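You operate a simulated robot arm through the tools that you are given. There is no shell and no other tool. Be economical: measure what you need, move in short steps, check, and stop when the job is done.

Carry out the task below with a simulated robot arm. There is one attempt and no reset: what you move stays moved.

TASK
Push the white drawer shut.

It is judged by the outcome, as a careful person would: the job done as asked, and still so three seconds after it is handed in. It fails if anything else is knocked over, pushed out of place, dropped, spilled or broken.

THE ROBOT
A 7-joint arm with a two-finger parallel gripper, fixed in place. Base frame: the origin is at the foot of the arm, x ahead of it, y to its left, z up. Lengths are in mm, angles in rad, forces in N, time in s.
Its first joint turns from -1.152 to 1.152 rad. Payload 1.57 kg.
Tool frame: the origin (TCP) lies between the finger pads and is the grasp point; the fingertips stand 30 mm ahead of it; z points along the fingers, y is the line along which they close. The gripper opens to 110 mm. The fingers are 24 mm wide and 12 mm thick; the gripper's body (48 by 112 mm) begins 78 mm behind the TCP.
Orientation is told as [roll, pitch, yaw] about the base's x, y, z axes, in that order, counted from this pose: with the fingers straight down and closing along the base's y, the tool's x points along the base's -x, its y along +y and its z along -z.

THE INTERFACE
- The arm moves only by the tool drive_tool. Its argument "commands" is a list of rows, each a list of 3 entries, a list of its own where there are three numbers: the shift along the tool's x, y, z in mm, then the turn, a rotation vector about the tool's x, y, z in degrees, then the gripper command, from -1 (fully open) to 1 (shut), values between in proportion. In form: [[[x, y, z], [rx, ry, rz], grip], ...]. A call has 1 to 10 rows; each row is the pose to reach, as a shift and turn from the pose commanded when the call began, along the tool's axes at that moment. A row lasts 0.2 s, in which the tool goes at most 50 mm and 0.15 rad; a call with a longer step from one row to the next is refused whole, and so is a gripper value outside its range. A pose out of reach is approached as far as the arm can. The call stops where the force on the tool passes 40 N (or 10 N more than at its start, if that is more) or the arm is blocked; 0.2 s more then pass. The fingers move at their own pace (about 108 mm/s each) and stop on an object; they squeeze with about 33 N. The grip force told is the motor's: it shows also when the fingers shut on nothing. Time passes only in rows, and 0.2 s behind the last, so rows that repeat a pose let the fingers close. It gives the time, the measured TCP pose, the force on the tool (base axes), the opening and the grip force at its end, in the units of the frame above (readings bear some noise), and new pictures: "pictures" is both (left out), scene, wrist or none.
- Cameras (640 x 400 px; columns grow to the right, rows downward): "scene" is fixed at [178.5, -400.7, 1410.2]; the picture's right is [0.65, -0.76, 0.00], its down [-0.40, -0.34, -0.85] and it looks along [0.64, 0.56, -0.53] (base axes); focal length 316 px, centre (320, 200). "wrist" rides on the gripper at [-36, 0, -80] in the tool frame; the picture's right is [0.00, -1.00, 0.00], its down [0.97, 0.00, -0.24] and it looks along [0.24, 0.00, 0.97] (tool axes); focal length 218 px, centre (320, 200).
- locate(camera, pixels): for up to 12 pixels [column, row] of the newest picture of that camera ("zoom" is the newest enlarged one), the place [x, y, z] in the base frame of the surface seen there, good to about 2 mm. No time passes.
- zoom(camera, box): a new picture of the part [left, top, right, bottom] of that camera's present view, enlarged. No time passes.
- hand_in(): hands the job in; it is judged then, once.

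Work in short steps. Measure before you move; look again where a grasp or a placing could have gone wrong, and mend it. You have 60 turns and 120 pictures in all, the two below and enlarged ones among them. Open the gripper and draw the arm clear of the work before you hand the job in, unless the task says otherwise; then end with one line.

The tools are called after ">>>" as name(argument=value, ...) on one line, values as JSON. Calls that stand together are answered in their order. drive_tool: Moves the arm, as the interface text tells. Its arguments: {"type":"object","properties":{"commands":{"type":"array"},"pictures":{"type":"string","enum":["both","scene","wrist","none"]}},"required":["commands"]} The other tools are called the same way: locate (camera, pixels) gives the place of the surface under pixels of a picture; zoom (camera, box) takes an enlarged picture of a part of a camera's view; hand_in () hands the job in.

At the start:

```text
t: 0.0
tcp_pos: [370.0, -46.6, 1193.4]
tool_rot: [0.001, 0.0, 0.001]
wrist_force: [-0.2, 0.1, 0.0]
gripper_width: 110.0
grip_force: 0.1
```

scene: 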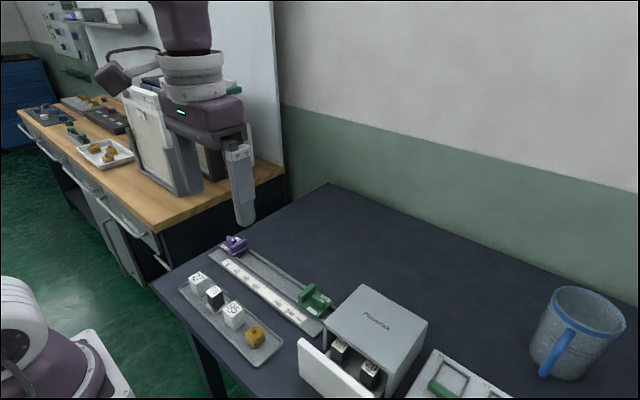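
wrist: 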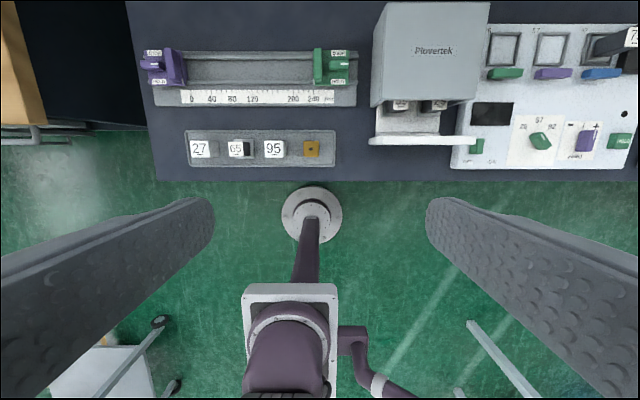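

The white drawer sticks out of the gray box at about wrist (420,138), scene (335,370). I'll measure its front and surroundings.

>>> locate(camera="wrist", pixels=[[372, 140], [420, 140], [474, 140], [380, 104], [470, 104], [380, 10], [485, 10], [420, 122], [335, 165], [460, 165], [420, 148]])

>>> locate(camera="scene", pixels=[[301, 341], [315, 370], [340, 370], [350, 345], [370, 374], [325, 312], [376, 285], [427, 320], [386, 390]])

>>> zoom(camera="scene", box=[270, 270, 480, 400])

```text
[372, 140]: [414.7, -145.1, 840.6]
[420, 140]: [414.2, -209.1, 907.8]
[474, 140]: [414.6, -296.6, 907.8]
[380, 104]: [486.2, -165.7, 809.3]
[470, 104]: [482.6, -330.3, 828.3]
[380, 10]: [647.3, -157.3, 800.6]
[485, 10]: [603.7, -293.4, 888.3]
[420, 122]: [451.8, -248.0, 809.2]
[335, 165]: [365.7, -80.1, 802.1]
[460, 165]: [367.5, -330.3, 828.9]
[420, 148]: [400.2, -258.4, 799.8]
```

```text
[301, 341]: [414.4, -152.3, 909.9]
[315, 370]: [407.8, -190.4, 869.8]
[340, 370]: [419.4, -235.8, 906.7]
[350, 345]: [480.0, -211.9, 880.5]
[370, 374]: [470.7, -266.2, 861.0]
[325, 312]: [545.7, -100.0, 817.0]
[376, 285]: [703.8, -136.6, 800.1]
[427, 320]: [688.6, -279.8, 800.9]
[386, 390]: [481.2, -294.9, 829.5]
```

```text
3.05 times, centred on (375, 335) of scene
```

zoom: 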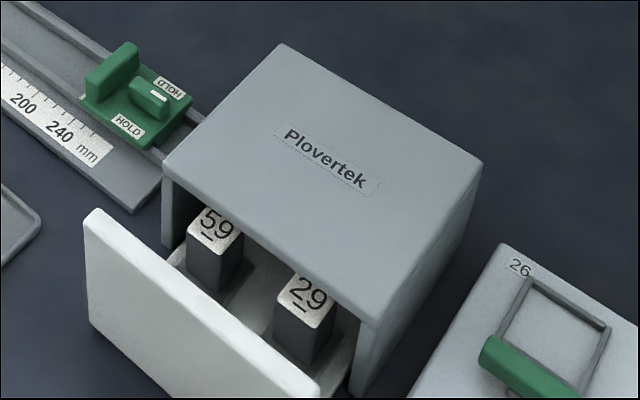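

The face is at x≈408, y from -150 to -297, and its top is at z≈908. Next I'll check the box and block heights.

>>> locate(camera="zoom", pixels=[[172, 158], [280, 50], [475, 165], [370, 315], [325, 200], [215, 220], [310, 285], [185, 215], [165, 200], [100, 225], [200, 300], [90, 310]])

>>> zoom(camera="wrist", box=[350, 60, 510, 160])

```text
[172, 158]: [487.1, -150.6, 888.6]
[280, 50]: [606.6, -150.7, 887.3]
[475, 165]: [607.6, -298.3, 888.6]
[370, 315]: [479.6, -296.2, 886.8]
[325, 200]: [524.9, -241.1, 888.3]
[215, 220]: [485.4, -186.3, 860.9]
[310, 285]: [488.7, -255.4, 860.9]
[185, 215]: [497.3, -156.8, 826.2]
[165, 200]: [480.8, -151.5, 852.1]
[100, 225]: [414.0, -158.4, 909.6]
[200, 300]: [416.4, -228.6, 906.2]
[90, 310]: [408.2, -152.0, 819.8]
```

```text
4.00 times, centred on (430, 110) of wrist
```

zoom: 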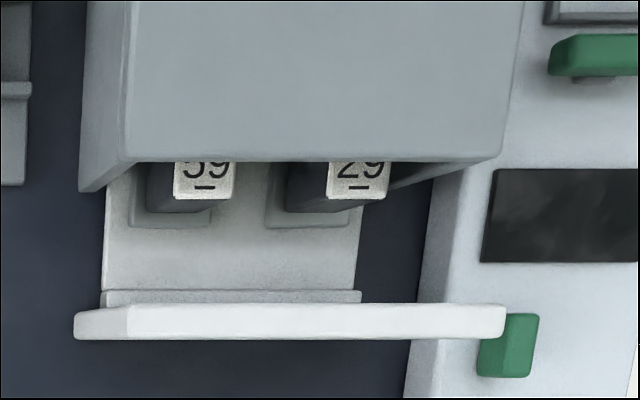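

The box front is at x≈480 with its top at z 888, and the block tops at 861 clear the opening. The closed fingers will go down in front of the face at x≈365, y≈-222, and then push along +x.

>>> drive_tool(commands=[[[0, -40, 20], [0, 0, 0], 1], [[3, -80, 45], [0, 0, 0], 1], [[5, -120, 70], [0, 0, 0], 1], [[5, -160, 95], [0, 0, 0], 1], [[5, -176, 135], [0, 0, 0], 1], [[5, -176, 180], [0, 0, 0], 1], [[5, -176, 220], [0, 0, 0], 1], [[5, -176, 220], [0, 0, 0], 1]])

```text
t: 1.8
tcp_pos: [364.8, -222.5, 972.4]
tool_rot: [-0.001, 0.001, 0.0]
wrist_force: [0.4, 0.4, 0.3]
gripper_width: 0.1
grip_force: 21.0
```

scene: 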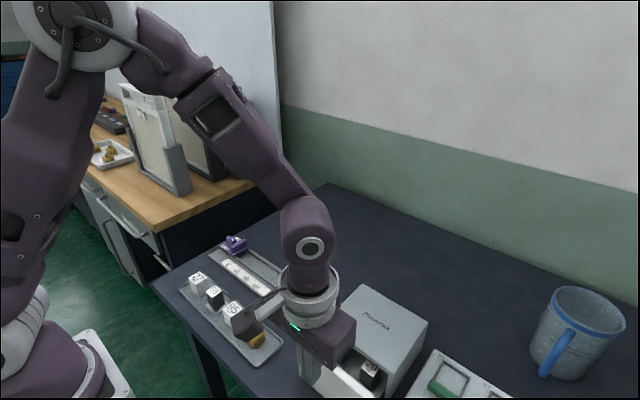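
wrist: 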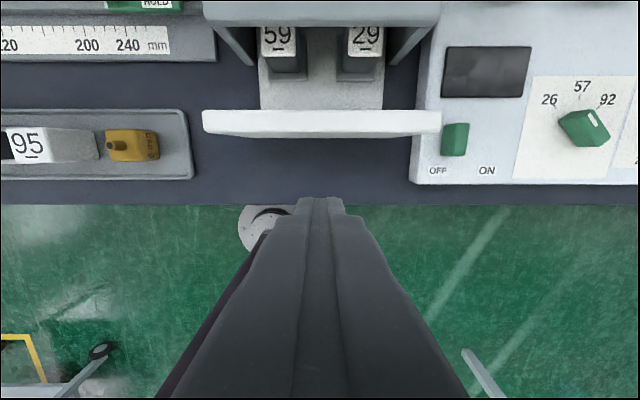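

The fingers line up with the drawer's centre and stand clear in front of it. I'll lower to z≈872 and approach.

>>> drive_tool(commands=[[[0, 0, 40], [0, 0, 0], 1], [[0, 0, 75], [0, 0, 0], 1], [[0, 0, 100], [0, 0, 0], 1], [[-10, 0, 100], [0, 0, 0], 1], [[-20, 0, 100], [0, 0, 0], 1]])

```text
t: 3.0
tcp_pos: [385.0, -223.8, 871.8]
tool_rot: [-0.001, -0.002, -0.001]
wrist_force: [0.1, -0.5, 0.3]
gripper_width: 0.1
grip_force: 21.1
```

scene: 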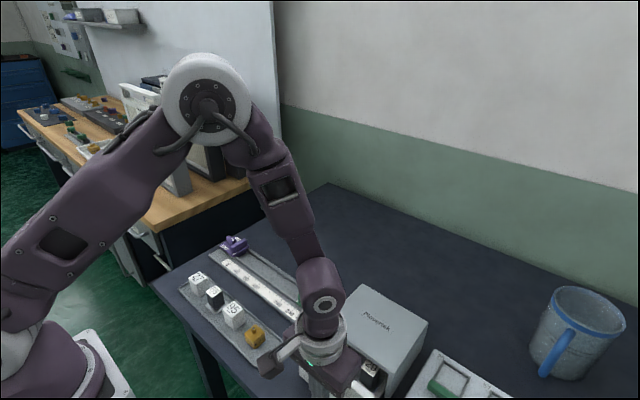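
wrist: 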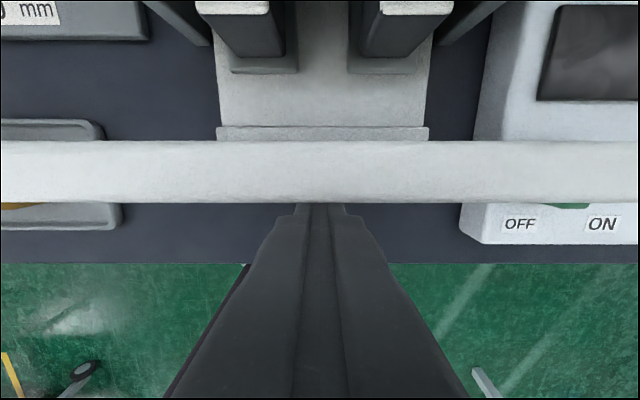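

The fingertips are about 10 mm short of the face. Now I'll push slowly.

>>> drive_tool(commands=[[[-5, 0, 0], [0, 0, 0], 1], [[-9, 0, 0], [0, 0, 0], 1], [[-13, 0, 0], [0, 0, 0], 1], [[-17, 0, 0], [0, 0, 0], 1], [[-21, 0, 0], [0, 0, 0], 1], [[-25, 0, 0], [0, 0, 0], 1], [[-29, 0, 0], [0, 0, 0], 1], [[-33, 0, 0], [0, 0, 0], 1], [[-37, 0, 0], [0, 0, 0], 1], [[-41, 0, 0], [0, 0, 0], 1]])

>>> zoom(camera="scene", box=[230, 250, 470, 400])

```text
t: 5.2
tcp_pos: [425.5, -223.3, 872.6]
tool_rot: [0.0, -0.002, 0.0]
wrist_force: [-1.2, -0.8, -0.1]
gripper_width: 0.0
grip_force: 20.9
```

scene: 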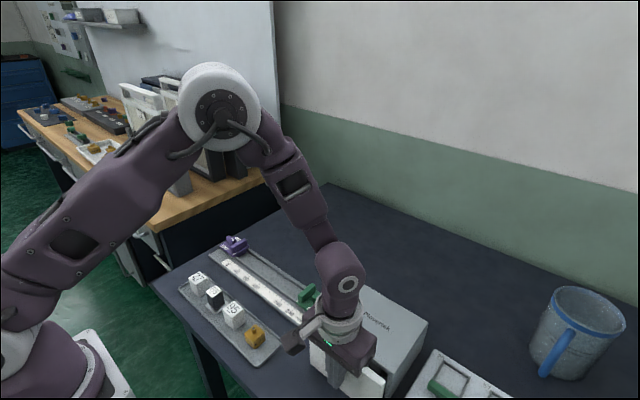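
wrist: 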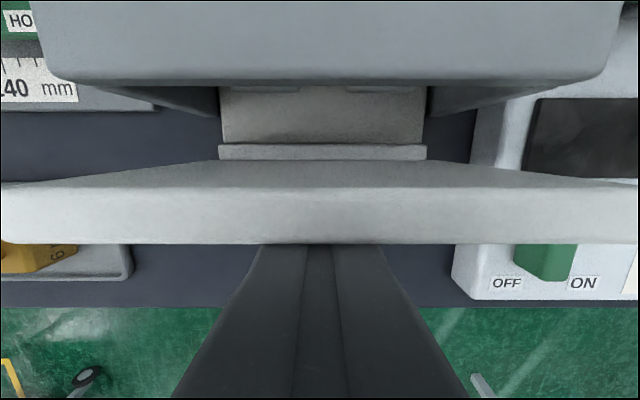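

```text
2.67 times, centred on (350, 325) of scene
```

zoom: 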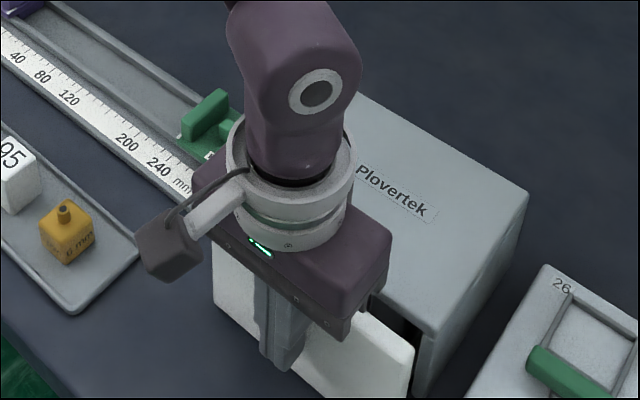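

The drawer is sliding at about 1 N, with its face now at x≈437. I'll keep pushing until it closes against the box.

>>> drive_tool(commands=[[[-4, 0, 0], [0, 0, 0], 1], [[-8, 0, 0], [0, 0, 0], 1], [[-12, 0, 0], [0, 0, 0], 1], [[-16, 0, 0], [0, 0, 0], 1], [[-20, 0, 0], [0, 0, 0], 1], [[-23, 0, 0], [0, 0, 0], 1], [[-26, 0, 0], [0, 0, 0], 1], [[-28, 0, 0], [0, 0, 0], 1], [[-30, 0, 0], [0, 0, 0], 1]])

>>> zoom(camera="scene", box=[270, 270, 480, 400])

```text
t: 7.2
tcp_pos: [451.5, -224.2, 873.9]
tool_rot: [0.003, 0.006, -0.001]
wrist_force: [-35.4, -0.7, 9.1]
gripper_width: 0.2
grip_force: 21.7
```

scene: 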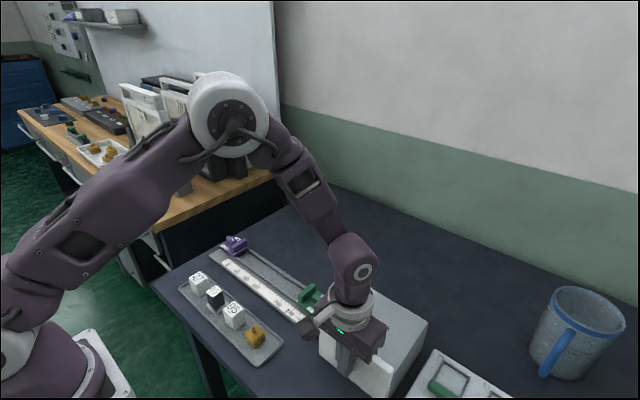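
wrist: 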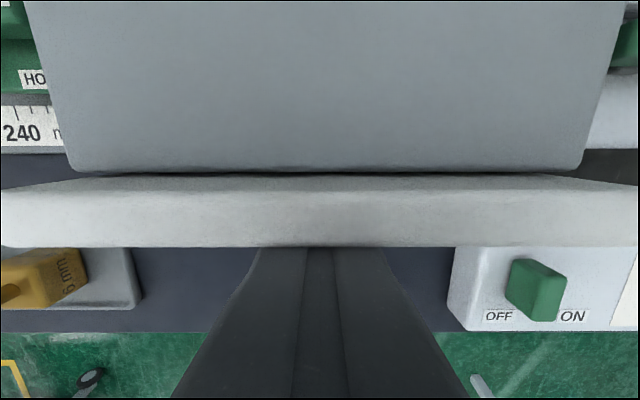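

```text
3.05 times, centred on (375, 335) of scene
```

zoom: 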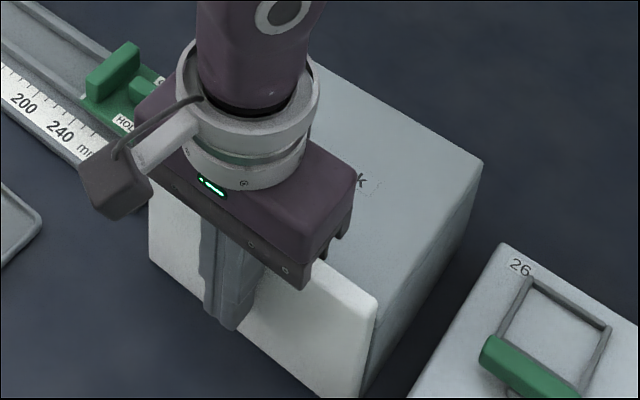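

The force rose to 35 N and the drawer looks closed against the box front. I'll back off slowly, rise, and check that it stays shut.

>>> drive_tool(commands=[[[5, 0, 0], [0, 0, 0], 1], [[20, 0, 0], [0, 0, 0], 1], [[45, 0, 0], [0, 0, 0], 1], [[75, 0, 0], [0, 0, 0], 1], [[85, 0, -35], [0, 0, 0], 1], [[85, 0, -80], [0, 0, 0], 1], [[85, 0, -125], [0, 0, 0], 1], [[85, 30, -165], [0, 0, 0], 1], [[85, 70, -195], [0, 0, 0], 0], [[85, 115, -215], [0, 0, 0], -1]])

>>> zoom(camera="scene", box=[270, 270, 480, 400])

```text
t: 9.4
tcp_pos: [370.0, -108.4, 1088.9]
tool_rot: [0.0, -0.001, 0.001]
wrist_force: [0.5, 0.5, 0.5]
gripper_width: 110.0
grip_force: 0.1
```

scene: 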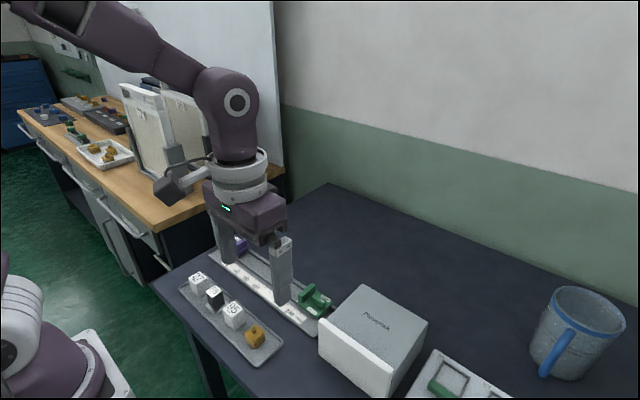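
wrist: 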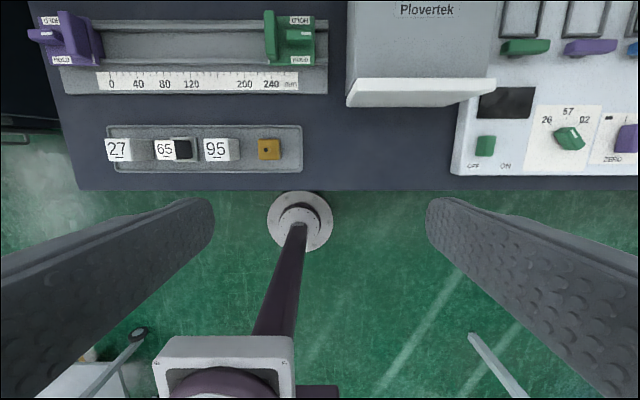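

```text
3.05 times, centred on (375, 335) of scene
```

zoom: 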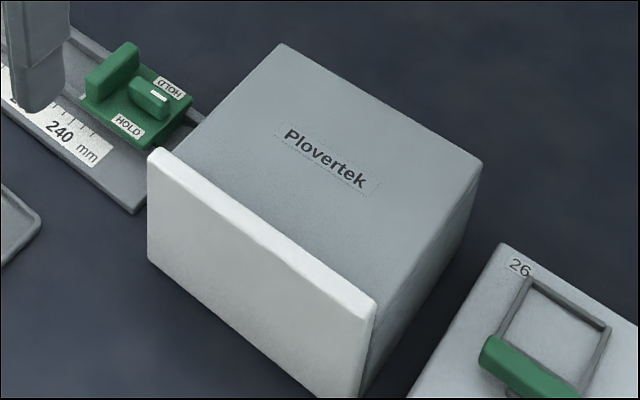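

The drawer is shut and the box's corners sit at the same pixels as before. The arm is clear, so I'm handing in.

>>> hand_in()

```text
The job is handed in.
```

The white drawer is pushed shut against the box front. The box did not move, nothing else looked disturbed in the last pictures, and the arm is clear with the gripper open.
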